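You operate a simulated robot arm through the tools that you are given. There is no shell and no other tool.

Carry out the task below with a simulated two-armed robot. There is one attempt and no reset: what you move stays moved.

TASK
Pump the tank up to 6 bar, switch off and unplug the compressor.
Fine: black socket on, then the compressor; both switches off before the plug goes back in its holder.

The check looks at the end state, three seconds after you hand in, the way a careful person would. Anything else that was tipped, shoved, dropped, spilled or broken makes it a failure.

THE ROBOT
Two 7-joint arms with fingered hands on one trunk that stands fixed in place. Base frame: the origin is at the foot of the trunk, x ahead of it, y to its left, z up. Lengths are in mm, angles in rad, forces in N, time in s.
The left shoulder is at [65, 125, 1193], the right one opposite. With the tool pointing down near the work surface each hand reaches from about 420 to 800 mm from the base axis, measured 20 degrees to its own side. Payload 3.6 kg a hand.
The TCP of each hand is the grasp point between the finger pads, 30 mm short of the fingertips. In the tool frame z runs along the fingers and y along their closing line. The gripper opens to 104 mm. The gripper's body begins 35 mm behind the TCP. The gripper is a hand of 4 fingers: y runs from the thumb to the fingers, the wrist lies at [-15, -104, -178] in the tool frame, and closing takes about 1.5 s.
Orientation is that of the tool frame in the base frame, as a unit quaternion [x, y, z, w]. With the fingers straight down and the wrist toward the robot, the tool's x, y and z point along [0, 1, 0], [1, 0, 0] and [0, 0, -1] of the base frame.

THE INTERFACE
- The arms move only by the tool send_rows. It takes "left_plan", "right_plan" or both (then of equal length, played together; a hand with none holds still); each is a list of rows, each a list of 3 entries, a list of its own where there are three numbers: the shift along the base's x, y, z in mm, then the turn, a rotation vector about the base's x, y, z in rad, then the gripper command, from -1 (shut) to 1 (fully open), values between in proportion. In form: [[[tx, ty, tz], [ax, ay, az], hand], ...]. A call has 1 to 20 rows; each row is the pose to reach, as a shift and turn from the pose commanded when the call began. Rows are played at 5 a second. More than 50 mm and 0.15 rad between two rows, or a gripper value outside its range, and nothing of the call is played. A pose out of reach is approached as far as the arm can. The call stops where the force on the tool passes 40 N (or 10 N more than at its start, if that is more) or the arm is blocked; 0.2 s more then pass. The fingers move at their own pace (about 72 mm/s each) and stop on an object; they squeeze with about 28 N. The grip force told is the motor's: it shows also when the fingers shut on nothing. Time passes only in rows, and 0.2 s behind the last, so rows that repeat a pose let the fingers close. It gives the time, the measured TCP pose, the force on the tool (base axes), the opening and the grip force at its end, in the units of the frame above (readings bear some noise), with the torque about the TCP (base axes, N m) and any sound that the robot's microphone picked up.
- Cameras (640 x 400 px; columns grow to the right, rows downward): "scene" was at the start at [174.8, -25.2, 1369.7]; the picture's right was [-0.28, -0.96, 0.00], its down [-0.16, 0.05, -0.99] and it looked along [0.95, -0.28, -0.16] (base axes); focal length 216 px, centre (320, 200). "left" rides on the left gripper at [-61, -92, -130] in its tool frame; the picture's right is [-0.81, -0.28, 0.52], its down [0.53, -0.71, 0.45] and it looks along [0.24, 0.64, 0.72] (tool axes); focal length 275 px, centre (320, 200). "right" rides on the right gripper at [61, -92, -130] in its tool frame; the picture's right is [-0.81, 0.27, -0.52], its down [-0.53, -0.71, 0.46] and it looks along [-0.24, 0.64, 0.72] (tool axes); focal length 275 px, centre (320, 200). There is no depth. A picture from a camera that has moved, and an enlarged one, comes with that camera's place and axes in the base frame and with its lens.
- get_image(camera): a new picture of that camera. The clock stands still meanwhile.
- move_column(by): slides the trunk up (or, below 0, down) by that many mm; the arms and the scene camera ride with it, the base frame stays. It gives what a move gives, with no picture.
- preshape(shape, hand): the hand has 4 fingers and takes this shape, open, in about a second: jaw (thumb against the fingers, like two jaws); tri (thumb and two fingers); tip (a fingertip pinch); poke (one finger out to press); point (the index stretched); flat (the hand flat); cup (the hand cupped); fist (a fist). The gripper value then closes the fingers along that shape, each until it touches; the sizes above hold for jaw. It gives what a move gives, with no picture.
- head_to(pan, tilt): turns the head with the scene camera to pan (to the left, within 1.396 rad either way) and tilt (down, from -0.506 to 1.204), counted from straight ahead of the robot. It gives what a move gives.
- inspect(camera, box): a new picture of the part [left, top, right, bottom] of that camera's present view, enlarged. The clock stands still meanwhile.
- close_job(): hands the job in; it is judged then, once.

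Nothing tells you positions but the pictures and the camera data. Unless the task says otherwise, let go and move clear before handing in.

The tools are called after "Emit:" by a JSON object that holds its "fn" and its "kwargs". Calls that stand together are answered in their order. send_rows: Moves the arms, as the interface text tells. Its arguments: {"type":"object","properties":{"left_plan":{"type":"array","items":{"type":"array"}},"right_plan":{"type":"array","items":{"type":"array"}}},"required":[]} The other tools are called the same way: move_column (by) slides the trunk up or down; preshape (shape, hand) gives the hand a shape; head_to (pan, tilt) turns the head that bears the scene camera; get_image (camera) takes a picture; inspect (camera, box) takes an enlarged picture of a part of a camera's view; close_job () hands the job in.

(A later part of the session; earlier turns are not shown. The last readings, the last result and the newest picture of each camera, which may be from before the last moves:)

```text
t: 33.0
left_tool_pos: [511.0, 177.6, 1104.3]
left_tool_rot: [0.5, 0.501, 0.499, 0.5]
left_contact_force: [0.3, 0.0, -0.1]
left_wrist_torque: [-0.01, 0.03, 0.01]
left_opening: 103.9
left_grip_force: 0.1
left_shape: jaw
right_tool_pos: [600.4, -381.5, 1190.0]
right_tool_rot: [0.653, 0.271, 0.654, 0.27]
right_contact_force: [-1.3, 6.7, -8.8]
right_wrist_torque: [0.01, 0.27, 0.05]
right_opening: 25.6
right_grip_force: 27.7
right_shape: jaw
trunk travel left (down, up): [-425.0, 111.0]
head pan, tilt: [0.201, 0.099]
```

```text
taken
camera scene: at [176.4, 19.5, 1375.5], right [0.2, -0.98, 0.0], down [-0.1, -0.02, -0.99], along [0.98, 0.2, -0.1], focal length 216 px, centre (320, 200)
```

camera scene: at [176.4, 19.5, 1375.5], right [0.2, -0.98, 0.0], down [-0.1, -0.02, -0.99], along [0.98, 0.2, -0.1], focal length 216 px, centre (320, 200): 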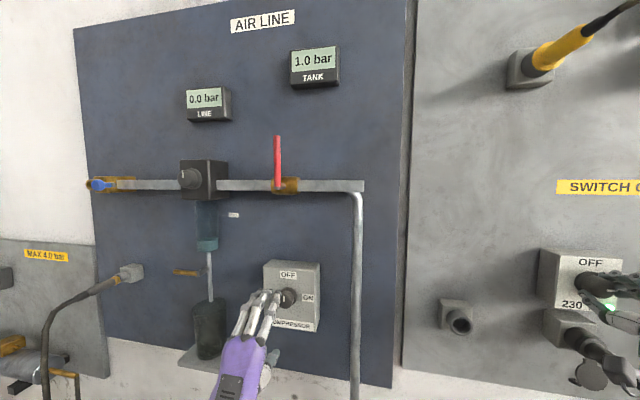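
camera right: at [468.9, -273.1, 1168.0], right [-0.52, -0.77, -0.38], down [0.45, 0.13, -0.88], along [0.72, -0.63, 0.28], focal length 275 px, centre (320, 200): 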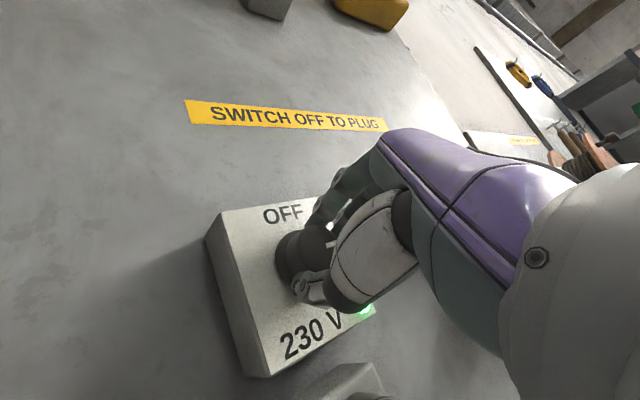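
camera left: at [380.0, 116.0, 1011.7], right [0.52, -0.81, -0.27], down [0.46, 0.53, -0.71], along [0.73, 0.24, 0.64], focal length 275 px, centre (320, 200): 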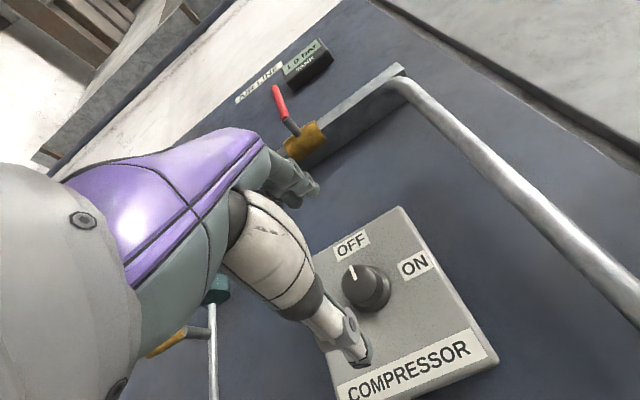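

The tank gauge is readable from here, and the compressor knob is at about (618, 186, 1106), pointer at OFF. I roll the left hand -45° and bring it up to the knob, fingertips short of the box face (x ≈ 630).

Emit:
{"fn": "send_rows", "kwargs": {"left_plan": [[[3, 2, 0], [-0.13, 0, 0], 1], [[6, 4, 0], [-0.26, 0, 0], 1], [[10, 6, 1], [-0.39, 0, 0], 1], [[14, 8, 1], [-0.52, 0, 0], 1], [[18, 9, 2], [-0.65, 0, 0], 1], [[25, 9, 2], [-0.785, 0, 0], 1], [[50, 9, 2], [-0.785, 0, 0], 1], [[70, 9, 2], [-0.785, 0, 0], 1]]}}

Emit:
{"fn": "get_image", "kwargs": {"camera": "left"}}

Emit:
{"fn": "inspect", "kwargs": {"camera": "scene", "box": [200, 240, 360, 340]}}

```text
t: 34.8
left_tool_pos: [580.6, 184.6, 1101.8]
left_tool_rot: [0.271, 0.653, 0.27, 0.654]
left_contact_force: [0.5, -0.4, -0.2]
left_wrist_torque: [-0.02, -0.04, 0.02]
left_opening: 103.9
left_grip_force: 0.0
left_shape: jaw
right_tool_pos: [600.1, -381.3, 1191.3]
right_tool_rot: [0.653, 0.27, 0.654, 0.27]
right_contact_force: [-1.4, 5.7, -9.0]
right_wrist_torque: [0.03, 0.16, 0.08]
right_opening: 25.7
right_grip_force: 28.7
right_shape: jaw
trunk travel left (down, up): [-425.0, 111.0]
head pan, tilt: [0.201, 0.099]
```

```text
taken
camera left: at [449.6, 77.3, 1082.7], right [0.52, -0.77, 0.38], down [0.46, -0.13, -0.88], along [0.73, 0.63, 0.28], focal length 275 px, centre (320, 200)
```

left: 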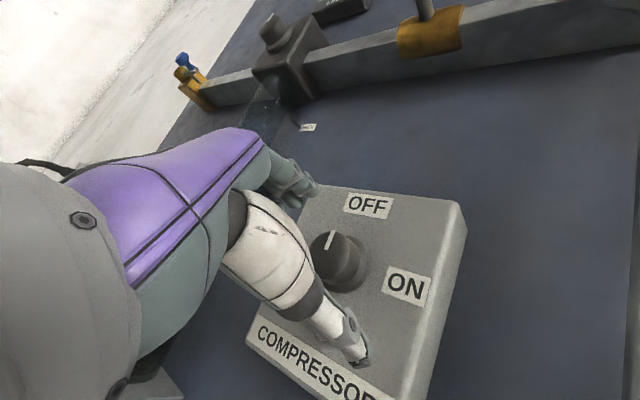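

```text
4.00 times, centred on (280, 290) of scene
camera zoom: at [176.3, 19.6, 1375.5], right [0.2, -0.98, 0.0], down [-0.1, -0.02, -0.99], along [0.97, 0.2, -0.1], focal length 862 px, centre (480, -160)
```

zoom: 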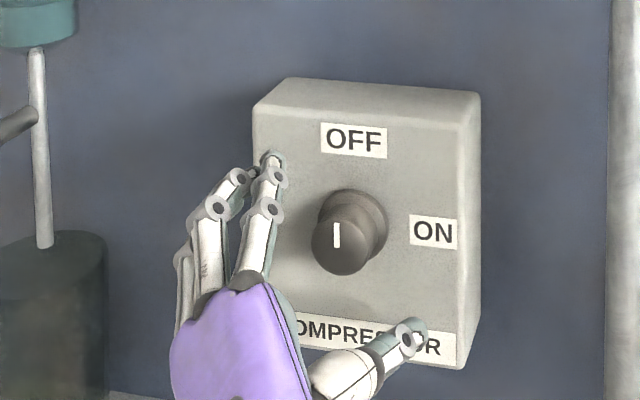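

Hand and knob line up well; knob front is at about (607, 185, 1106). I go forward to flank the knob and close.

Emit:
{"fn": "send_rows", "kwargs": {"left_plan": [[[8, 0, 0], [0, 0, 0], 1], [[16, -1, 0], [0, 0, 0], 1], [[16, -1, 0], [0, 0, 0], 0.2], [[16, -1, 0], [0, 0, 0], -0.2], [[16, -1, 0], [0, 0, 0], -0.5], [[16, -1, 0], [0, 0, 0], -1], [[16, -1, 0], [0, 0, 0], -1], [[16, -1, 0], [0, 0, 0], -1], [[16, -1, 0], [0, 0, 0], -1], [[16, -1, 0], [0, 0, 0], -1]]}}

Emit:
{"fn": "get_image", "kwargs": {"camera": "left"}}

Emit:
{"fn": "inspect", "kwargs": {"camera": "scene", "box": [200, 240, 360, 340]}}

```text
t: 37.0
left_tool_pos: [597.4, 184.1, 1103.8]
left_tool_rot: [0.27, 0.654, 0.271, 0.653]
left_contact_force: [-3.8, 0.6, 1.0]
left_wrist_torque: [0.03, -0.2, 0.16]
left_opening: 27.3
left_grip_force: 28.7
left_shape: jaw
right_tool_pos: [599.3, -379.9, 1189.6]
right_tool_rot: [0.653, 0.27, 0.653, 0.271]
right_contact_force: [1.6, 5.6, -9.5]
right_wrist_torque: [0.03, 0.19, 0.06]
right_opening: 26.0
right_grip_force: 27.8
right_shape: jaw
trunk travel left (down, up): [-425.0, 111.0]
head pan, tilt: [0.201, 0.099]
```

```text
taken
camera left: at [465.3, 75.9, 1082.8], right [0.52, -0.77, 0.38], down [0.46, -0.13, -0.88], along [0.73, 0.63, 0.28], focal length 275 px, centre (320, 200)
```

left: 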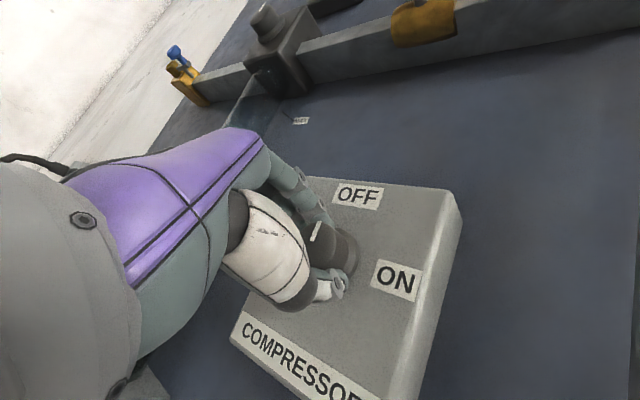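

```text
4.00 times, centred on (280, 290) of scene
camera zoom: at [176.2, 19.5, 1375.5], right [0.2, -0.98, 0.0], down [-0.1, -0.02, -0.99], along [0.98, 0.2, -0.1], focal length 862 px, centre (480, -160)
```

zoom: 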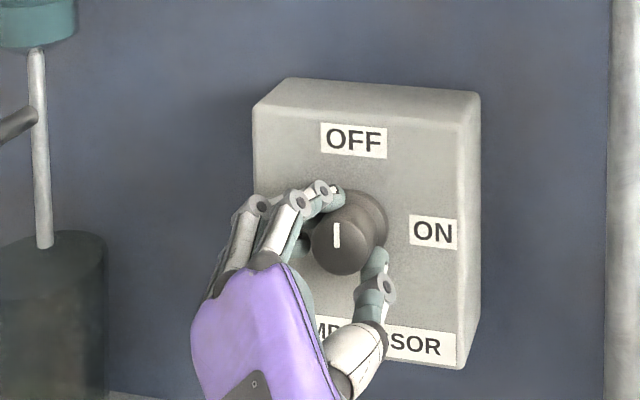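

The compressor knob is held (27 mm, 29 N) and still at OFF. I turn it clockwise in steps, checking the tank gauge after each.

Emit:
{"fn": "send_rows", "kwargs": {"left_plan": [[[0, 0, 0], [0.14, 0, 0], -1], [[0, 0, 0], [0.28, 0, 0], -1], [[0, 0, 0], [0.42, 0, 0], -1], [[0, 0, 0], [0.56, 0, 0], -1], [[0, 0, 0], [0.7, 0, 0], -1]]}}

Emit:
{"fn": "inspect", "kwargs": {"camera": "scene", "box": [160, 40, 400, 340]}}

```text
t: 38.2
left_tool_pos: [596.7, 183.1, 1103.9]
left_tool_rot: [0.48, 0.52, 0.477, 0.521]
left_contact_force: [-4.1, 1.3, -5.8]
left_wrist_torque: [-0.02, -0.04, 0.02]
left_opening: 26.9
left_grip_force: 27.3
left_shape: jaw
right_tool_pos: [600.5, -380.5, 1190.6]
right_tool_rot: [0.654, 0.27, 0.653, 0.271]
right_contact_force: [-2.1, 5.5, -9.3]
right_wrist_torque: [0.02, 0.19, 0.05]
right_opening: 25.8
right_grip_force: 28.2
right_shape: jaw
trunk travel left (down, up): [-425.0, 111.0]
head pan, tilt: [0.201, 0.099]
```

```text
1.33 times, centred on (280, 190) of scene
camera zoom: at [176.4, 19.7, 1375.4], right [0.2, -0.98, 0.0], down [-0.1, -0.02, -0.99], along [0.97, 0.2, -0.1], focal length 287 px, centre (373, 213)
```

zoom: 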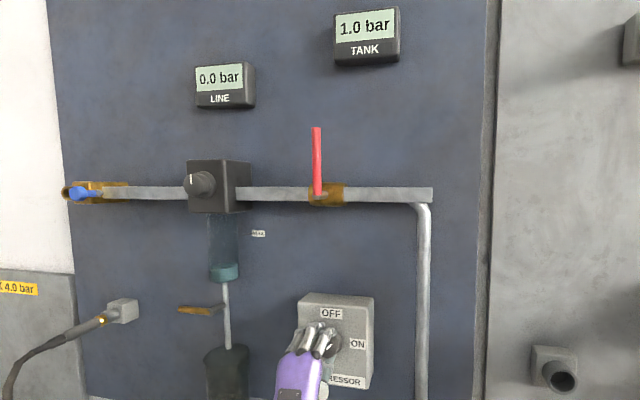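

The knob is nearly halfway and the tank is still at 1.0 bar. I turn it the rest of the way to ON.

Emit:
{"fn": "send_rows", "kwargs": {"left_plan": [[[0, 0, 0], [0.14, 0, 0], -1], [[0, 0, 0], [0.28, 0, 0], -1], [[0, 0, 0], [0.42, 0, 0], -1], [[0, 0, 0], [0.56, 0, 0], -1], [[0, 0, 0], [0.7, 0, 0], -1], [[0, 0, 0], [0.87, 0, 0], -1]]}}

Emit:
{"fn": "inspect", "kwargs": {"camera": "scene", "box": [160, 40, 400, 340]}}

```text
refused: row 6 steps farther than a row can; nothing moved
```

```text
1.33 times, centred on (280, 190) of scene
camera zoom: at [176.4, 19.7, 1375.4], right [0.2, -0.98, 0.0], down [-0.1, -0.02, -0.99], along [0.97, 0.2, -0.1], focal length 287 px, centre (373, 213)
```

zoom: 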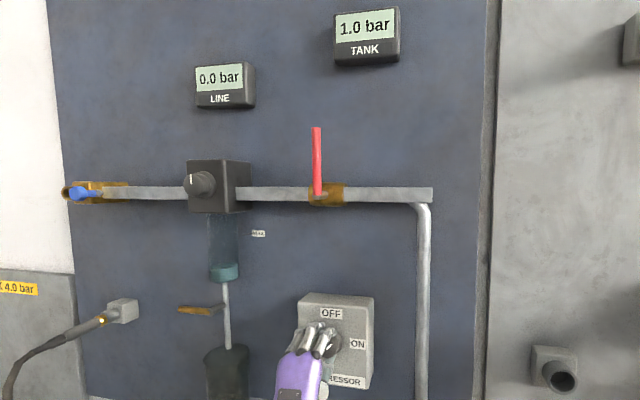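

The last step was too large and nothing moved; I resend it with steps of 0.145 rad.

Emit:
{"fn": "send_rows", "kwargs": {"left_plan": [[[0, 0, 0], [0.145, 0, 0], -1], [[0, 0, 0], [0.29, 0, 0], -1], [[0, 0, 0], [0.435, 0, 0], -1], [[0, 0, 0], [0.58, 0, 0], -1], [[0, 0, 0], [0.725, 0, 0], -1], [[0, 0, 0], [0.87, 0, 0], -1]]}}

Emit:
{"fn": "inspect", "kwargs": {"camera": "scene", "box": [160, 40, 400, 340]}}

Emit:
{"fn": "get_image", "kwargs": {"camera": "left"}}

```text
t: 39.6
left_tool_pos: [597.0, 184.2, 1103.4]
left_tool_rot: [0.653, 0.271, 0.653, 0.27]
left_contact_force: [-6.5, 6.6, -5.7]
left_wrist_torque: [-0.04, 0.06, 0.13]
left_opening: 27.1
left_grip_force: 27.9
left_shape: jaw
right_tool_pos: [599.8, -381.9, 1189.5]
right_tool_rot: [0.654, 0.271, 0.652, 0.271]
right_contact_force: [-0.3, 2.4, -9.8]
right_wrist_torque: [0.04, 0.17, -0.04]
right_opening: 25.7
right_grip_force: 28.5
right_shape: jaw
trunk travel left (down, up): [-425.0, 111.0]
head pan, tilt: [0.201, 0.099]
```

```text
1.33 times, centred on (280, 190) of scene
camera zoom: at [176.2, 20.1, 1375.5], right [0.2, -0.98, 0.0], down [-0.1, -0.02, -0.99], along [0.98, 0.2, -0.1], focal length 287 px, centre (373, 213)
```

zoom: 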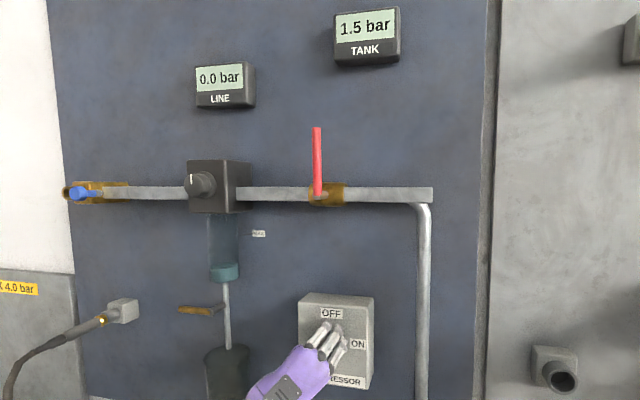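

```text
taken
camera left: at [465.6, 206.6, 996.3], right [0.52, -0.38, -0.77], down [0.46, 0.88, -0.13], along [0.73, -0.28, 0.63], focal length 275 px, centre (320, 200)
```

left: 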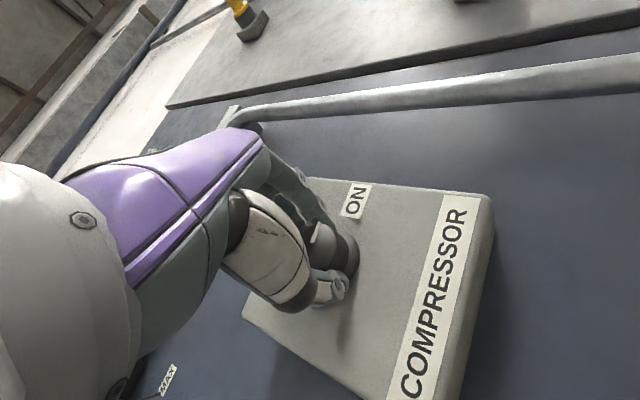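

The compressor runs: the tank reads 1.5 bar and rises. I hold still for a second to measure the rate.

Emit:
{"fn": "send_rows", "kwargs": {"left_plan": [[[0, 0, 0], [0, 0, 0], -1], [[0, 0, 0], [0, 0, 0], -1]]}}

Emit:
{"fn": "inspect", "kwargs": {"camera": "scene", "box": [160, 40, 400, 190]}}

```text
t: 40.2
left_tool_pos: [597.1, 184.3, 1104.2]
left_tool_rot: [0.654, 0.271, 0.652, 0.272]
left_contact_force: [-6.5, 7.7, -5.7]
left_wrist_torque: [-0.06, 0.03, 0.14]
left_opening: 27.1
left_grip_force: 28.0
left_shape: jaw
right_tool_pos: [599.6, -380.0, 1190.5]
right_tool_rot: [0.653, 0.269, 0.654, 0.27]
right_contact_force: [0.5, 1.1, -9.8]
right_wrist_torque: [0.08, 0.19, -0.06]
right_opening: 25.6
right_grip_force: 27.6
right_shape: jaw
trunk travel left (down, up): [-425.0, 111.0]
head pan, tilt: [0.201, 0.099]
```

```text
2.67 times, centred on (280, 115) of scene
camera zoom: at [176.2, 20.1, 1375.5], right [0.2, -0.98, 0.0], down [-0.1, -0.02, -0.99], along [0.98, 0.2, -0.1], focal length 575 px, centre (427, 427)
```

zoom: 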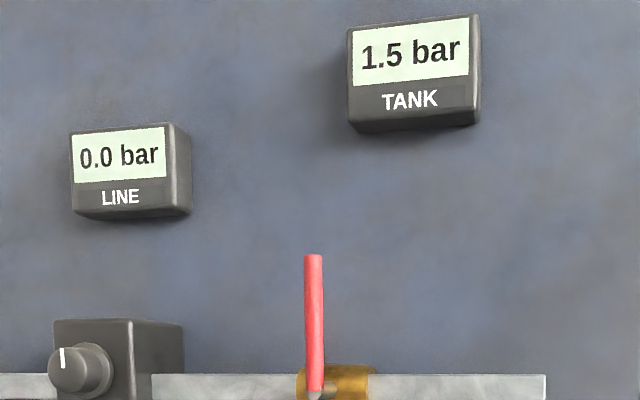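

Still 1.5; the gauge shows coarse steps. I hold another second.

Emit:
{"fn": "send_rows", "kwargs": {"left_plan": [[[0, 0, 0], [0, 0, 0], -1], [[0, 0, 0], [0, 0, 0], -1]]}}

Emit:
{"fn": "inspect", "kwargs": {"camera": "scene", "box": [160, 40, 400, 190]}}

```text
t: 40.8
left_tool_pos: [598.0, 183.6, 1104.9]
left_tool_rot: [0.653, 0.272, 0.652, 0.271]
left_contact_force: [-7.7, 7.8, -5.6]
left_wrist_torque: [0.0, 0.01, 0.11]
left_opening: 26.9
left_grip_force: 27.9
left_shape: jaw
right_tool_pos: [599.8, -381.8, 1190.5]
right_tool_rot: [0.654, 0.271, 0.652, 0.271]
right_contact_force: [-0.3, 1.1, -9.3]
right_wrist_torque: [0.02, 0.16, -0.08]
right_opening: 25.5
right_grip_force: 27.9
right_shape: jaw
trunk travel left (down, up): [-425.0, 111.0]
head pan, tilt: [0.201, 0.099]
```

```text
2.67 times, centred on (280, 115) of scene
camera zoom: at [176.2, 20.1, 1375.5], right [0.2, -0.98, 0.0], down [-0.1, -0.02, -0.99], along [0.98, 0.2, -0.1], focal length 575 px, centre (427, 427)
```

zoom: 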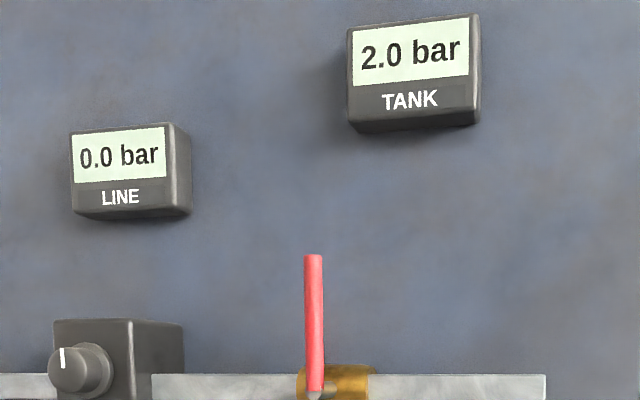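

2.0 bar at t = 40.8, so the rate is roughly 0.5 bar or so per second. I keep timing the steps.

Emit:
{"fn": "send_rows", "kwargs": {"left_plan": [[[0, 0, 0], [0, 0, 0], -1]]}}

Emit:
{"fn": "inspect", "kwargs": {"camera": "scene", "box": [280, 40, 360, 90]}}

Emit:
{"fn": "send_rows", "kwargs": {"left_plan": [[[0, 0, 0], [0, 0, 0], -1]]}}

Emit:
{"fn": "inspect", "kwargs": {"camera": "scene", "box": [280, 40, 360, 90]}}

Emit:
{"fn": "send_rows", "kwargs": {"left_plan": [[[0, 0, 0], [0, 0, 0], -1]]}}

Emit:
{"fn": "inspect", "kwargs": {"camera": "scene", "box": [280, 40, 360, 90]}}

```text
t: 41.2
left_tool_pos: [596.8, 184.6, 1103.4]
left_tool_rot: [0.653, 0.272, 0.653, 0.271]
left_contact_force: [-7.7, 7.8, -5.3]
left_wrist_torque: [-0.06, 0.04, 0.13]
left_opening: 27.0
left_grip_force: 27.8
left_shape: jaw
right_tool_pos: [600.8, -381.1, 1189.6]
right_tool_rot: [0.653, 0.271, 0.654, 0.27]
right_contact_force: [0.0, 2.0, -9.1]
right_wrist_torque: [0.0, 0.21, -0.04]
right_opening: 25.5
right_grip_force: 27.5
right_shape: jaw
trunk travel left (down, up): [-425.0, 111.0]
head pan, tilt: [0.201, 0.099]
```

```text
8.00 times, centred on (320, 65) of scene
camera zoom: at [176.2, 20.1, 1375.5], right [0.2, -0.98, 0.0], down [-0.1, -0.02, -0.99], along [0.98, 0.2, -0.1], focal length 1724 px, centre (320, 1280)
```

zoom: 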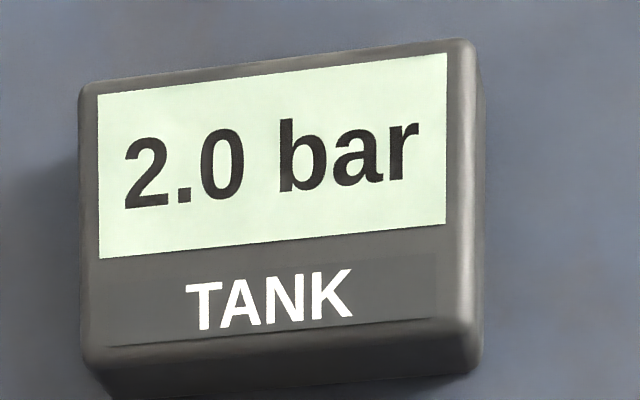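

```text
t: 41.6
left_tool_pos: [596.0, 184.8, 1105.3]
left_tool_rot: [0.653, 0.271, 0.653, 0.271]
left_contact_force: [-7.3, 6.8, -5.2]
left_wrist_torque: [-0.05, 0.04, 0.14]
left_opening: 27.0
left_grip_force: 28.2
left_shape: jaw
right_tool_pos: [599.9, -379.4, 1189.3]
right_tool_rot: [0.654, 0.271, 0.653, 0.27]
right_contact_force: [-0.5, 1.4, -10.7]
right_wrist_torque: [0.07, 0.22, -0.05]
right_opening: 25.5
right_grip_force: 28.0
right_shape: jaw
trunk travel left (down, up): [-425.0, 111.0]
head pan, tilt: [0.201, 0.099]
```

```text
8.00 times, centred on (320, 65) of scene
camera zoom: at [176.2, 20.1, 1375.5], right [0.2, -0.98, 0.0], down [-0.1, -0.02, -0.99], along [0.98, 0.2, -0.1], focal length 1724 px, centre (320, 1280)
```

zoom: 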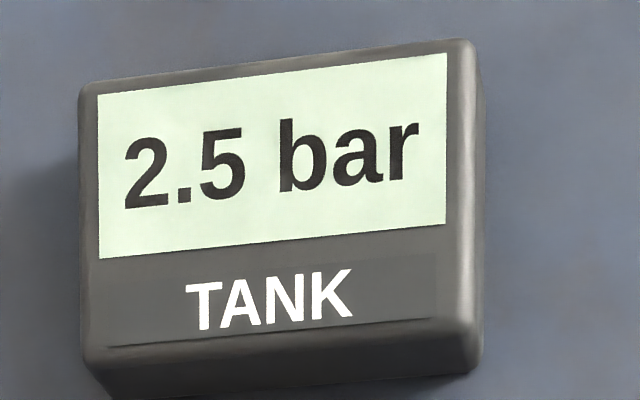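

```text
t: 42.0
left_tool_pos: [598.2, 183.8, 1104.0]
left_tool_rot: [0.654, 0.271, 0.652, 0.271]
left_contact_force: [-7.6, 7.6, -5.3]
left_wrist_torque: [-0.03, 0.02, 0.14]
left_opening: 27.2
left_grip_force: 27.8
left_shape: jaw
right_tool_pos: [600.9, -380.3, 1190.1]
right_tool_rot: [0.653, 0.271, 0.653, 0.271]
right_contact_force: [-0.2, 2.3, -9.4]
right_wrist_torque: [0.05, 0.2, -0.1]
right_opening: 25.8
right_grip_force: 27.7
right_shape: jaw
trunk travel left (down, up): [-425.0, 111.0]
head pan, tilt: [0.201, 0.099]
```

```text
8.00 times, centred on (320, 65) of scene
camera zoom: at [176.2, 20.1, 1375.5], right [0.2, -0.98, 0.0], down [-0.1, -0.02, -0.99], along [0.98, 0.2, -0.1], focal length 1724 px, centre (320, 1280)
```

zoom: 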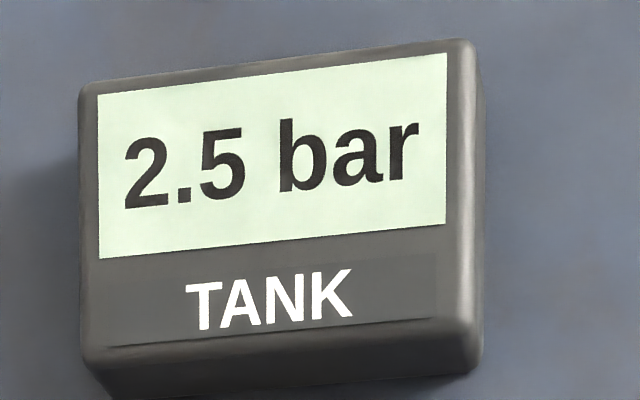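

2.5 bar came between 41.2 and 41.6, i.e. about 0.6 bar/s. I keep counting.

Emit:
{"fn": "send_rows", "kwargs": {"left_plan": [[[0, 0, 0], [0, 0, 0], -1]]}}

Emit:
{"fn": "inspect", "kwargs": {"camera": "scene", "box": [280, 40, 360, 90]}}

Emit:
{"fn": "send_rows", "kwargs": {"left_plan": [[[0, 0, 0], [0, 0, 0], -1]]}}

Emit:
{"fn": "inspect", "kwargs": {"camera": "scene", "box": [280, 40, 360, 90]}}

Emit:
{"fn": "send_rows", "kwargs": {"left_plan": [[[0, 0, 0], [0, 0, 0], -1]]}}

Emit:
{"fn": "inspect", "kwargs": {"camera": "scene", "box": [280, 40, 360, 90]}}

Emit:
{"fn": "send_rows", "kwargs": {"left_plan": [[[0, 0, 0], [0, 0, 0], -1]]}}

Emit:
{"fn": "inspect", "kwargs": {"camera": "scene", "box": [280, 40, 360, 90]}}

```text
t: 42.4
left_tool_pos: [597.0, 184.1, 1105.2]
left_tool_rot: [0.653, 0.271, 0.653, 0.271]
left_contact_force: [-7.5, 7.1, -5.4]
left_wrist_torque: [-0.04, 0.03, 0.12]
left_opening: 27.0
left_grip_force: 27.9
left_shape: jaw
right_tool_pos: [600.0, -380.7, 1190.7]
right_tool_rot: [0.653, 0.271, 0.654, 0.27]
right_contact_force: [0.1, 1.1, -9.6]
right_wrist_torque: [0.03, 0.19, -0.11]
right_opening: 25.4
right_grip_force: 28.5
right_shape: jaw
trunk travel left (down, up): [-425.0, 111.0]
head pan, tilt: [0.201, 0.099]
```

```text
8.00 times, centred on (320, 65) of scene
camera zoom: at [176.2, 20.1, 1375.5], right [0.2, -0.98, 0.0], down [-0.1, -0.02, -0.99], along [0.98, 0.2, -0.1], focal length 1724 px, centre (320, 1280)
```

zoom: 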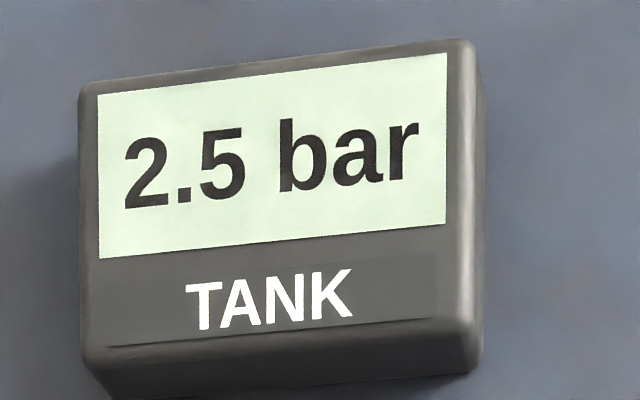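

```text
t: 42.8
left_tool_pos: [597.7, 183.8, 1105.0]
left_tool_rot: [0.653, 0.271, 0.653, 0.271]
left_contact_force: [-4.7, 7.4, -4.8]
left_wrist_torque: [-0.02, -0.03, 0.08]
left_opening: 26.9
left_grip_force: 27.6
left_shape: jaw
right_tool_pos: [599.7, -380.4, 1189.9]
right_tool_rot: [0.653, 0.271, 0.654, 0.271]
right_contact_force: [-0.1, 2.7, -9.1]
right_wrist_torque: [0.04, 0.17, -0.04]
right_opening: 25.7
right_grip_force: 28.3
right_shape: jaw
trunk travel left (down, up): [-425.0, 111.0]
head pan, tilt: [0.201, 0.099]
```

```text
8.00 times, centred on (320, 65) of scene
camera zoom: at [176.2, 20.1, 1375.5], right [0.2, -0.98, 0.0], down [-0.1, -0.02, -0.99], along [0.98, 0.2, -0.1], focal length 1724 px, centre (320, 1280)
```

zoom: 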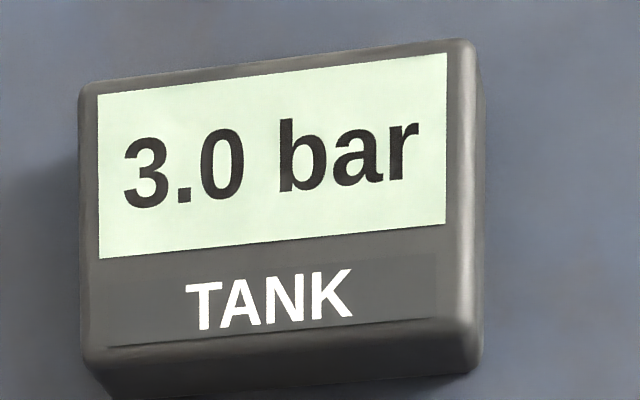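

```text
t: 43.2
left_tool_pos: [596.0, 183.5, 1104.7]
left_tool_rot: [0.653, 0.271, 0.653, 0.27]
left_contact_force: [-4.7, 6.7, -5.0]
left_wrist_torque: [-0.02, -0.02, 0.1]
left_opening: 26.8
left_grip_force: 28.0
left_shape: jaw
right_tool_pos: [600.4, -380.3, 1191.1]
right_tool_rot: [0.653, 0.27, 0.653, 0.271]
right_contact_force: [0.6, 2.2, -9.0]
right_wrist_torque: [0.04, 0.2, -0.08]
right_opening: 26.0
right_grip_force: 28.6
right_shape: jaw
trunk travel left (down, up): [-425.0, 111.0]
head pan, tilt: [0.201, 0.099]
```

```text
8.00 times, centred on (320, 65) of scene
camera zoom: at [176.2, 20.1, 1375.5], right [0.2, -0.98, 0.0], down [-0.1, -0.02, -0.99], along [0.98, 0.2, -0.1], focal length 1724 px, centre (320, 1280)
```

zoom: 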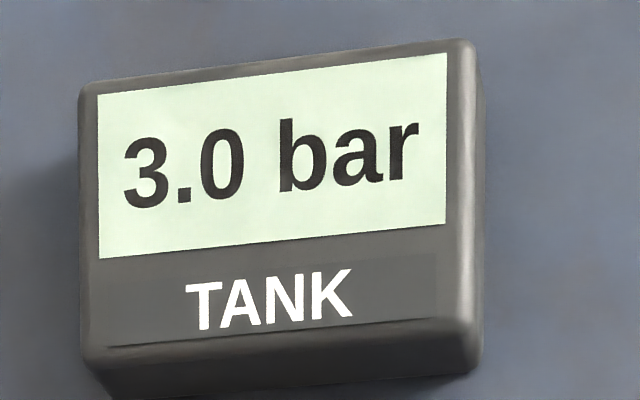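

```text
t: 43.6
left_tool_pos: [596.8, 185.6, 1103.8]
left_tool_rot: [0.653, 0.271, 0.653, 0.271]
left_contact_force: [-5.4, 7.1, -4.5]
left_wrist_torque: [-0.01, 0.02, 0.1]
left_opening: 26.8
left_grip_force: 27.7
left_shape: jaw
right_tool_pos: [599.9, -379.9, 1189.5]
right_tool_rot: [0.653, 0.27, 0.653, 0.271]
right_contact_force: [-1.1, 1.4, -9.8]
right_wrist_torque: [0.02, 0.16, -0.09]
right_opening: 25.6
right_grip_force: 28.1
right_shape: jaw
trunk travel left (down, up): [-425.0, 111.0]
head pan, tilt: [0.201, 0.099]
```

```text
8.00 times, centred on (320, 65) of scene
camera zoom: at [176.2, 20.1, 1375.5], right [0.2, -0.98, 0.0], down [-0.1, -0.02, -0.99], along [0.98, 0.2, -0.1], focal length 1724 px, centre (320, 1280)
```

zoom: 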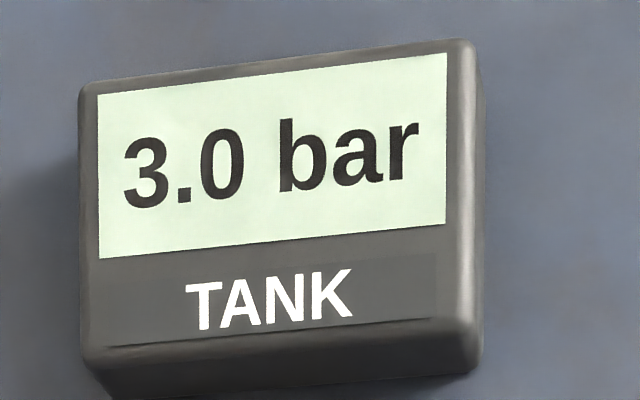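

The steps come about every 1.05 s (≈ 0.47 bar/s), so 6.0 is due near t = 49. To learn where the switch trips I turn the knob back part way now, well below 6 bar, and see whether the rise stops.

Emit:
{"fn": "send_rows", "kwargs": {"left_plan": [[[0, 0, 0], [-0.145, 0, 0], -1], [[0, 0, 0], [-0.29, 0, 0], -1], [[0, 0, 0], [-0.435, 0, 0], -1]]}}

Emit:
{"fn": "inspect", "kwargs": {"camera": "scene", "box": [280, 40, 360, 90]}}

Emit:
{"fn": "send_rows", "kwargs": {"left_plan": [[[0, 0, 0], [0, 0, 0], -1]]}}

Emit:
{"fn": "inspect", "kwargs": {"camera": "scene", "box": [280, 40, 360, 90]}}

Emit:
{"fn": "inspect", "kwargs": {"camera": "left", "box": [240, 150, 480, 330]}}

```text
t: 44.4
left_tool_pos: [596.9, 184.0, 1105.4]
left_tool_rot: [0.579, 0.407, 0.578, 0.406]
left_contact_force: [-5.4, 2.4, -6.9]
left_wrist_torque: [0.01, -0.04, 0.05]
left_opening: 26.8
left_grip_force: 28.0
left_shape: jaw
right_tool_pos: [599.6, -381.3, 1189.9]
right_tool_rot: [0.653, 0.271, 0.654, 0.271]
right_contact_force: [-1.1, 4.1, -9.8]
right_wrist_torque: [0.04, 0.18, -0.04]
right_opening: 25.7
right_grip_force: 27.9
right_shape: jaw
trunk travel left (down, up): [-425.0, 111.0]
head pan, tilt: [0.201, 0.099]
```

```text
8.00 times, centred on (320, 65) of scene
camera zoom: at [176.2, 19.8, 1375.5], right [0.2, -0.98, 0.0], down [-0.1, -0.02, -0.99], along [0.98, 0.2, -0.1], focal length 1724 px, centre (320, 1280)
```

zoom: 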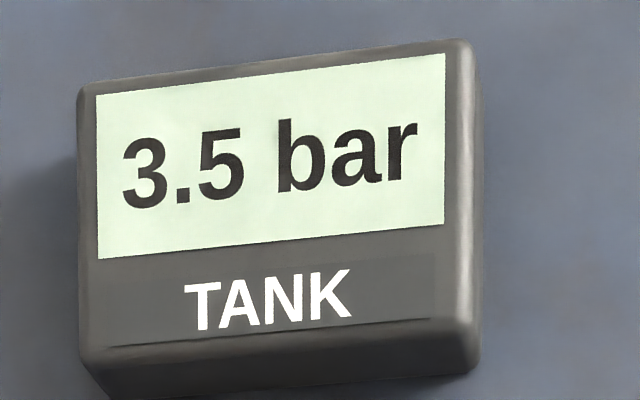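

```text
t: 44.8
left_tool_pos: [597.9, 183.9, 1104.7]
left_tool_rot: [0.58, 0.406, 0.579, 0.405]
left_contact_force: [-5.0, 2.5, -5.9]
left_wrist_torque: [0.02, -0.06, 0.03]
left_opening: 26.6
left_grip_force: 28.3
left_shape: jaw
right_tool_pos: [599.4, -380.5, 1191.1]
right_tool_rot: [0.653, 0.271, 0.653, 0.271]
right_contact_force: [0.7, 3.2, -7.9]
right_wrist_torque: [0.06, 0.16, 0.02]
right_opening: 25.5
right_grip_force: 27.6
right_shape: jaw
trunk travel left (down, up): [-425.0, 111.0]
head pan, tilt: [0.201, 0.099]
```

```text
8.00 times, centred on (320, 65) of scene
camera zoom: at [176.2, 19.8, 1375.5], right [0.2, -0.98, 0.0], down [-0.1, -0.02, -0.99], along [0.98, 0.2, -0.1], focal length 1724 px, centre (320, 1280)
```

zoom: 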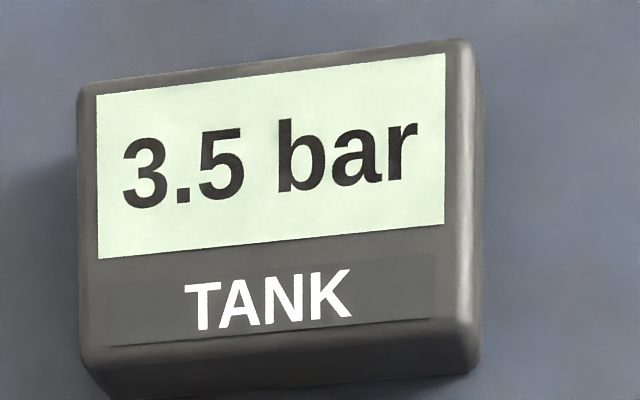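

```text
2.22 times, centred on (360, 240) of left
camera zoom: at [465.5, 157.9, 997.6], right [0.52, -0.67, -0.54], down [0.46, 0.74, -0.49], along [0.73, 0.01, 0.69], focal length 612 px, centre (231, 111)
```

zoom: 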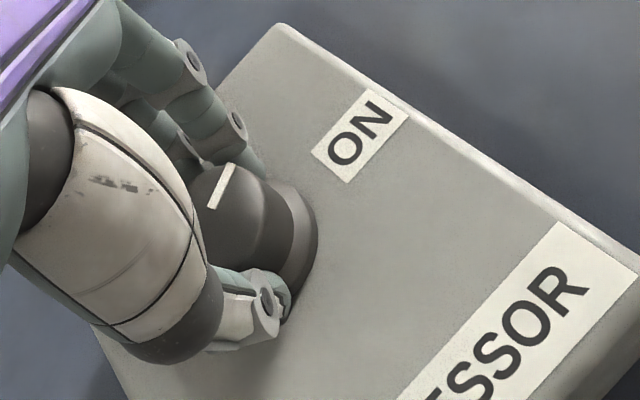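

The knob has come back 25° with the tank at 3.5 bar. I hold here to see if the pressure still rises.

Emit:
{"fn": "send_rows", "kwargs": {"left_plan": [[[0, 0, 0], [0, 0, 0], -1]]}}

Emit:
{"fn": "inspect", "kwargs": {"camera": "scene", "box": [280, 40, 360, 90]}}

Emit:
{"fn": "send_rows", "kwargs": {"left_plan": [[[0, 0, 0], [0, 0, 0], -1]]}}

Emit:
{"fn": "inspect", "kwargs": {"camera": "scene", "box": [280, 40, 360, 90]}}

```text
t: 45.2
left_tool_pos: [597.7, 183.0, 1104.9]
left_tool_rot: [0.58, 0.406, 0.578, 0.406]
left_contact_force: [-5.9, 2.4, -8.0]
left_wrist_torque: [0.0, -0.06, 0.05]
left_opening: 26.8
left_grip_force: 28.1
left_shape: jaw
right_tool_pos: [599.7, -380.2, 1189.5]
right_tool_rot: [0.653, 0.271, 0.653, 0.271]
right_contact_force: [-0.4, 4.6, -9.2]
right_wrist_torque: [0.01, 0.16, -0.02]
right_opening: 25.7
right_grip_force: 28.2
right_shape: jaw
trunk travel left (down, up): [-425.0, 111.0]
head pan, tilt: [0.201, 0.099]
```

```text
8.00 times, centred on (320, 65) of scene
camera zoom: at [176.2, 19.9, 1375.5], right [0.2, -0.98, 0.0], down [-0.1, -0.02, -0.99], along [0.98, 0.2, -0.1], focal length 1724 px, centre (320, 1280)
```

zoom: 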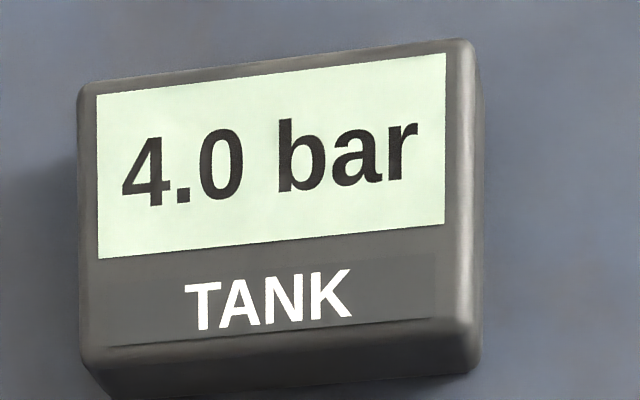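

```text
t: 45.6
left_tool_pos: [597.1, 184.4, 1104.9]
left_tool_rot: [0.58, 0.406, 0.578, 0.406]
left_contact_force: [-6.9, 2.6, -8.3]
left_wrist_torque: [-0.04, 0.02, 0.04]
left_opening: 26.9
left_grip_force: 27.7
left_shape: jaw
right_tool_pos: [599.2, -381.1, 1189.7]
right_tool_rot: [0.653, 0.271, 0.654, 0.271]
right_contact_force: [0.1, 4.9, -8.5]
right_wrist_torque: [0.05, 0.18, 0.02]
right_opening: 25.6
right_grip_force: 27.9
right_shape: jaw
trunk travel left (down, up): [-425.0, 111.0]
head pan, tilt: [0.201, 0.099]
```

```text
8.00 times, centred on (320, 65) of scene
camera zoom: at [176.2, 19.9, 1375.5], right [0.2, -0.98, 0.0], down [-0.1, -0.02, -0.99], along [0.98, 0.2, -0.1], focal length 1724 px, centre (320, 1280)
```

zoom: 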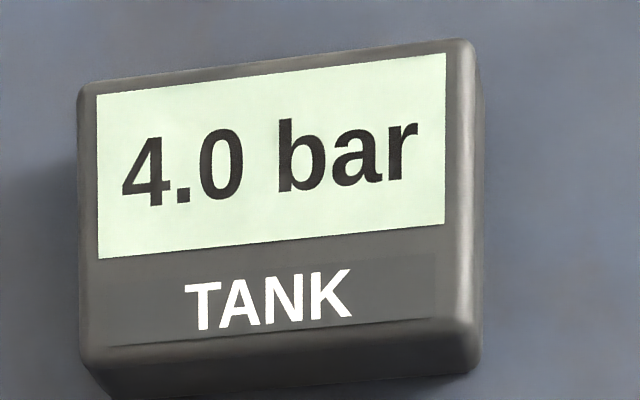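

Still rising at this angle (4.0 bar). I turn back two further steps to about half way and watch.

Emit:
{"fn": "send_rows", "kwargs": {"left_plan": [[[0, 0, 0], [-0.145, 0, 0], -1], [[0, 0, 0], [-0.24, 0, 0], -1]]}}

Emit:
{"fn": "inspect", "kwargs": {"camera": "scene", "box": [280, 40, 360, 90]}}

Emit:
{"fn": "send_rows", "kwargs": {"left_plan": [[[0, 0, 0], [0, 0, 0], -1]]}}

Emit:
{"fn": "inspect", "kwargs": {"camera": "scene", "box": [280, 40, 360, 90]}}

Emit:
{"fn": "send_rows", "kwargs": {"left_plan": [[[0, 0, 0], [0, 0, 0], -1]]}}

Emit:
{"fn": "inspect", "kwargs": {"camera": "scene", "box": [280, 40, 360, 90]}}

```text
t: 46.2
left_tool_pos: [596.5, 183.8, 1105.2]
left_tool_rot: [0.526, 0.472, 0.525, 0.473]
left_contact_force: [-8.2, 0.3, -6.2]
left_wrist_torque: [0.02, 0.02, 0.02]
left_opening: 26.8
left_grip_force: 28.0
left_shape: jaw
right_tool_pos: [599.7, -381.3, 1190.5]
right_tool_rot: [0.654, 0.27, 0.652, 0.271]
right_contact_force: [-0.1, 5.1, -8.3]
right_wrist_torque: [-0.01, 0.2, 0.02]
right_opening: 25.6
right_grip_force: 28.1
right_shape: jaw
trunk travel left (down, up): [-425.0, 111.0]
head pan, tilt: [0.201, 0.099]
```

```text
8.00 times, centred on (320, 65) of scene
camera zoom: at [176.1, 19.7, 1375.6], right [0.2, -0.98, 0.0], down [-0.1, -0.02, -0.99], along [0.98, 0.2, -0.1], focal length 1724 px, centre (320, 1280)
```

zoom: 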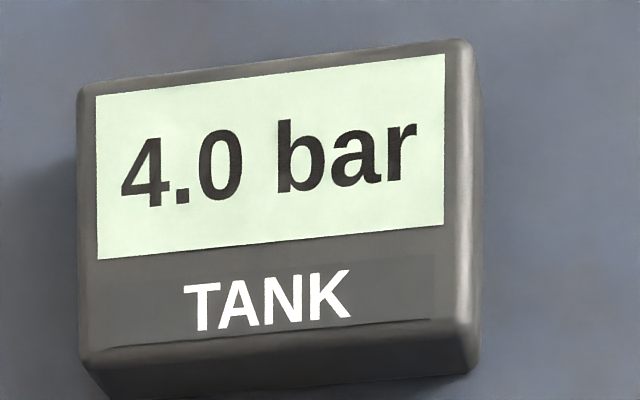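

```text
t: 46.6
left_tool_pos: [596.3, 183.6, 1104.3]
left_tool_rot: [0.526, 0.473, 0.526, 0.472]
left_contact_force: [-6.8, -0.1, -5.3]
left_wrist_torque: [0.01, -0.09, 0.05]
left_opening: 26.5
left_grip_force: 28.4
left_shape: jaw
right_tool_pos: [599.4, -380.8, 1190.9]
right_tool_rot: [0.653, 0.27, 0.653, 0.27]
right_contact_force: [0.4, 5.7, -8.2]
right_wrist_torque: [0.01, 0.18, 0.07]
right_opening: 25.7
right_grip_force: 28.1
right_shape: jaw
trunk travel left (down, up): [-425.0, 111.0]
head pan, tilt: [0.201, 0.099]
```

```text
8.00 times, centred on (320, 65) of scene
camera zoom: at [176.1, 19.7, 1375.6], right [0.2, -0.98, 0.0], down [-0.1, -0.02, -0.99], along [0.98, 0.2, -0.1], focal length 1724 px, centre (320, 1280)
```

zoom: 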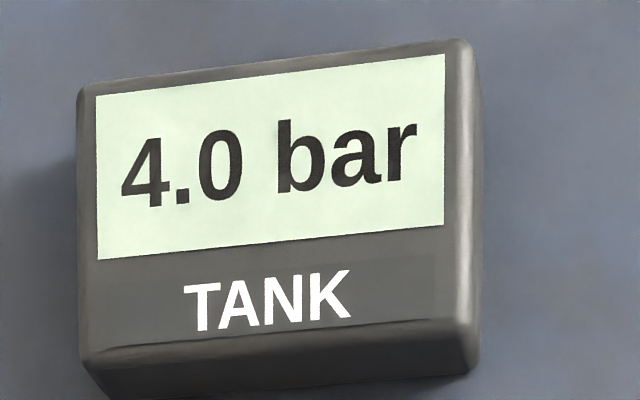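

```text
t: 47.0
left_tool_pos: [597.0, 183.8, 1103.9]
left_tool_rot: [0.527, 0.472, 0.526, 0.473]
left_contact_force: [-8.1, -0.1, -3.9]
left_wrist_torque: [0.0, -0.12, 0.03]
left_opening: 26.9
left_grip_force: 28.3
left_shape: jaw
right_tool_pos: [600.5, -380.3, 1189.7]
right_tool_rot: [0.653, 0.271, 0.653, 0.27]
right_contact_force: [1.1, 5.4, -9.0]
right_wrist_torque: [0.04, 0.17, 0.07]
right_opening: 25.6
right_grip_force: 28.1
right_shape: jaw
trunk travel left (down, up): [-425.0, 111.0]
head pan, tilt: [0.201, 0.099]
```

```text
8.00 times, centred on (320, 65) of scene
camera zoom: at [176.0, 19.7, 1375.6], right [0.2, -0.98, 0.0], down [-0.1, -0.02, -0.99], along [0.98, 0.2, -0.1], focal length 1724 px, centre (320, 1280)
```

zoom: 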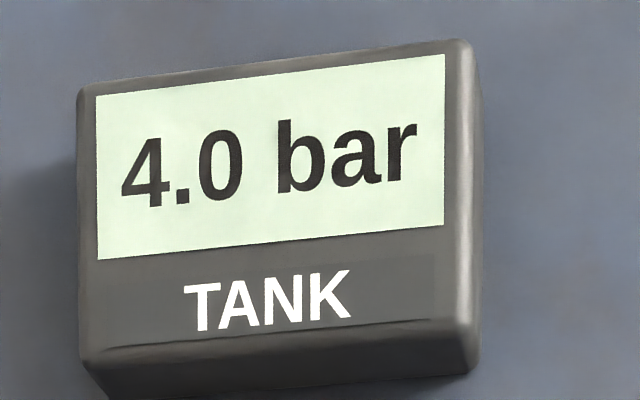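

The rise stopped: the switch trips at roughly 57° of the turn, and the timing fits a gauge that rounds to the nearest half bar. I turn on again just past the trip point and watch the remaining rise.

Emit:
{"fn": "send_rows", "kwargs": {"left_plan": [[[0, 0, 0], [0.145, 0, 0], -1], [[0, 0, 0], [0.29, 0, 0], -1]]}}

Emit:
{"fn": "inspect", "kwargs": {"camera": "scene", "box": [280, 40, 360, 90]}}

Emit:
{"fn": "send_rows", "kwargs": {"left_plan": [[[0, 0, 0], [0, 0, 0], -1]]}}

Emit:
{"fn": "inspect", "kwargs": {"camera": "scene", "box": [280, 40, 360, 90]}}

Emit:
{"fn": "send_rows", "kwargs": {"left_plan": [[[0, 0, 0], [0, 0, 0], -1]]}}

Emit:
{"fn": "inspect", "kwargs": {"camera": "scene", "box": [280, 40, 360, 90]}}

```text
t: 47.6
left_tool_pos: [596.8, 184.8, 1104.1]
left_tool_rot: [0.591, 0.39, 0.589, 0.391]
left_contact_force: [-9.0, 0.5, -5.0]
left_wrist_torque: [-0.01, -0.07, -0.03]
left_opening: 27.0
left_grip_force: 28.2
left_shape: jaw
right_tool_pos: [599.4, -381.5, 1190.3]
right_tool_rot: [0.653, 0.271, 0.653, 0.27]
right_contact_force: [3.0, 6.0, -8.7]
right_wrist_torque: [0.02, 0.18, 0.04]
right_opening: 25.8
right_grip_force: 28.5
right_shape: jaw
trunk travel left (down, up): [-425.0, 111.0]
head pan, tilt: [0.201, 0.099]
```

```text
8.00 times, centred on (320, 65) of scene
camera zoom: at [175.9, 19.7, 1375.5], right [0.2, -0.98, 0.0], down [-0.1, -0.02, -0.99], along [0.98, 0.2, -0.1], focal length 1724 px, centre (320, 1280)
```

zoom: 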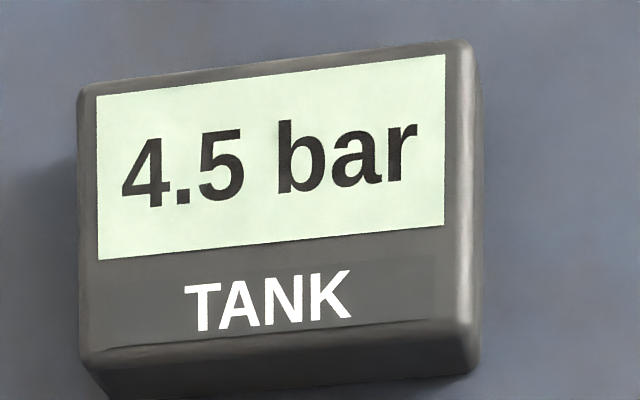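

```text
t: 48.0
left_tool_pos: [597.3, 183.7, 1104.8]
left_tool_rot: [0.59, 0.391, 0.588, 0.391]
left_contact_force: [-10.5, 0.9, -6.2]
left_wrist_torque: [0.0, -0.03, -0.01]
left_opening: 27.1
left_grip_force: 28.1
left_shape: jaw
right_tool_pos: [601.2, -380.7, 1189.7]
right_tool_rot: [0.653, 0.271, 0.654, 0.271]
right_contact_force: [1.7, 4.8, -8.5]
right_wrist_torque: [0.04, 0.14, 0.04]
right_opening: 25.7
right_grip_force: 28.2
right_shape: jaw
trunk travel left (down, up): [-425.0, 111.0]
head pan, tilt: [0.201, 0.099]
```

```text
8.00 times, centred on (320, 65) of scene
camera zoom: at [176.0, 19.7, 1375.5], right [0.2, -0.98, 0.0], down [-0.1, -0.02, -0.99], along [0.98, 0.2, -0.1], focal length 1724 px, centre (320, 1280)
```

zoom: 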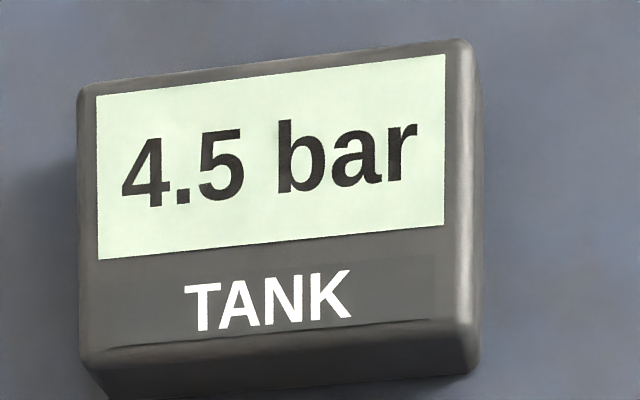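

```text
t: 48.4
left_tool_pos: [597.3, 184.3, 1104.1]
left_tool_rot: [0.59, 0.391, 0.588, 0.391]
left_contact_force: [-10.1, 0.1, -6.6]
left_wrist_torque: [0.01, 0.01, 0.0]
left_opening: 26.8
left_grip_force: 27.7
left_shape: jaw
right_tool_pos: [599.2, -382.0, 1190.3]
right_tool_rot: [0.653, 0.27, 0.654, 0.27]
right_contact_force: [2.1, 4.7, -9.4]
right_wrist_torque: [0.01, 0.18, 0.09]
right_opening: 25.6
right_grip_force: 27.8
right_shape: jaw
trunk travel left (down, up): [-425.0, 111.0]
head pan, tilt: [0.201, 0.099]
```

```text
8.00 times, centred on (320, 65) of scene
camera zoom: at [176.0, 19.7, 1375.5], right [0.2, -0.98, 0.0], down [-0.1, -0.02, -0.99], along [0.98, 0.2, -0.1], focal length 1724 px, centre (320, 1280)
```

zoom: 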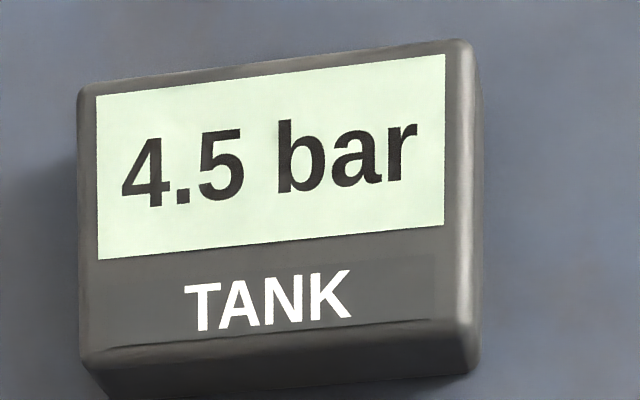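

4.5 bar again and running. I keep watching in short holds.

Emit:
{"fn": "send_rows", "kwargs": {"left_plan": [[[0, 0, 0], [0, 0, 0], -1]]}}

Emit:
{"fn": "inspect", "kwargs": {"camera": "scene", "box": [280, 40, 360, 90]}}

Emit:
{"fn": "send_rows", "kwargs": {"left_plan": [[[0, 0, 0], [0, 0, 0], -1]]}}

Emit:
{"fn": "inspect", "kwargs": {"camera": "scene", "box": [280, 40, 360, 90]}}

Emit:
{"fn": "send_rows", "kwargs": {"left_plan": [[[0, 0, 0], [0, 0, 0], -1]]}}

Emit:
{"fn": "inspect", "kwargs": {"camera": "scene", "box": [280, 40, 360, 90]}}

```text
t: 48.8
left_tool_pos: [595.9, 184.0, 1104.1]
left_tool_rot: [0.59, 0.391, 0.588, 0.392]
left_contact_force: [-10.3, 1.3, -7.8]
left_wrist_torque: [0.01, 0.02, 0.0]
left_opening: 26.9
left_grip_force: 28.0
left_shape: jaw
right_tool_pos: [601.2, -379.6, 1190.9]
right_tool_rot: [0.653, 0.271, 0.653, 0.27]
right_contact_force: [1.9, 5.9, -8.3]
right_wrist_torque: [0.03, 0.18, 0.07]
right_opening: 25.5
right_grip_force: 28.3
right_shape: jaw
trunk travel left (down, up): [-425.0, 111.0]
head pan, tilt: [0.201, 0.099]
```

```text
8.00 times, centred on (320, 65) of scene
camera zoom: at [176.0, 19.7, 1375.5], right [0.2, -0.98, 0.0], down [-0.1, -0.02, -0.99], along [0.98, 0.2, -0.1], focal length 1724 px, centre (320, 1280)
```

zoom: 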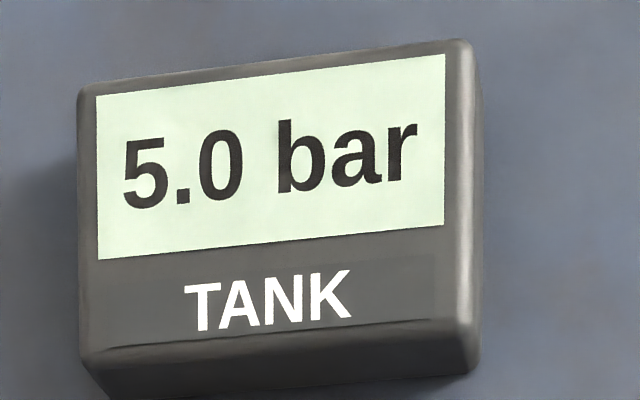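

```text
t: 49.2
left_tool_pos: [596.8, 182.8, 1104.7]
left_tool_rot: [0.589, 0.392, 0.589, 0.39]
left_contact_force: [-10.7, 1.1, -7.4]
left_wrist_torque: [0.01, 0.0, 0.01]
left_opening: 27.2
left_grip_force: 28.2
left_shape: jaw
right_tool_pos: [599.8, -380.5, 1190.8]
right_tool_rot: [0.654, 0.27, 0.653, 0.271]
right_contact_force: [2.1, 5.9, -8.7]
right_wrist_torque: [0.0, 0.18, 0.08]
right_opening: 25.5
right_grip_force: 28.2
right_shape: jaw
trunk travel left (down, up): [-425.0, 111.0]
head pan, tilt: [0.201, 0.099]
```

```text
8.00 times, centred on (320, 65) of scene
camera zoom: at [176.0, 19.7, 1375.5], right [0.2, -0.98, 0.0], down [-0.1, -0.02, -0.99], along [0.98, 0.2, -0.1], focal length 1724 px, centre (320, 1280)
```

zoom: 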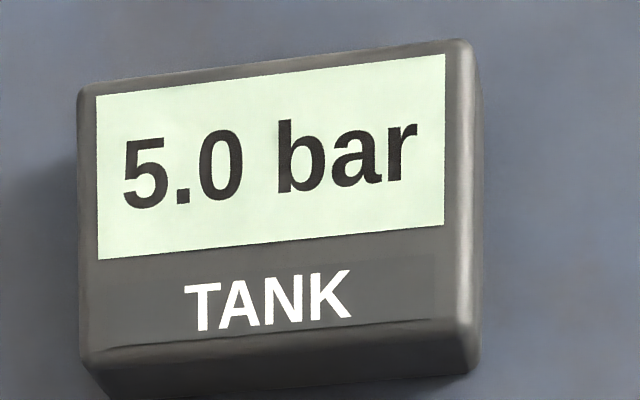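

```text
t: 49.6
left_tool_pos: [596.2, 185.0, 1104.3]
left_tool_rot: [0.589, 0.392, 0.589, 0.391]
left_contact_force: [-11.2, 0.3, -7.5]
left_wrist_torque: [0.0, 0.05, -0.03]
left_opening: 26.9
left_grip_force: 28.1
left_shape: jaw
right_tool_pos: [599.6, -380.3, 1189.9]
right_tool_rot: [0.653, 0.27, 0.654, 0.271]
right_contact_force: [1.6, 5.7, -8.9]
right_wrist_torque: [0.06, 0.17, 0.08]
right_opening: 25.5
right_grip_force: 27.9
right_shape: jaw
trunk travel left (down, up): [-425.0, 111.0]
head pan, tilt: [0.201, 0.099]
```

```text
8.00 times, centred on (320, 65) of scene
camera zoom: at [176.0, 19.7, 1375.5], right [0.2, -0.98, 0.0], down [-0.1, -0.02, -0.99], along [0.98, 0.2, -0.1], focal length 1724 px, centre (320, 1280)
```

zoom: 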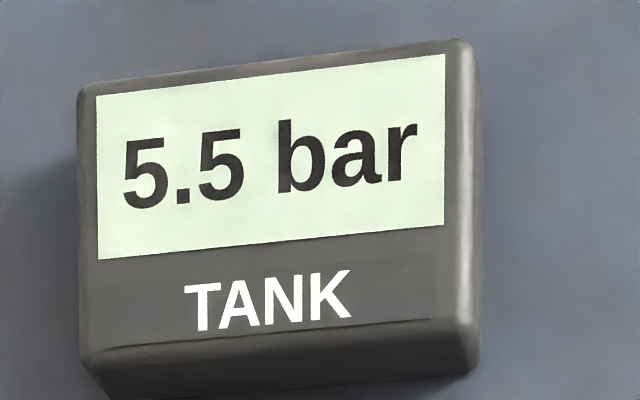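

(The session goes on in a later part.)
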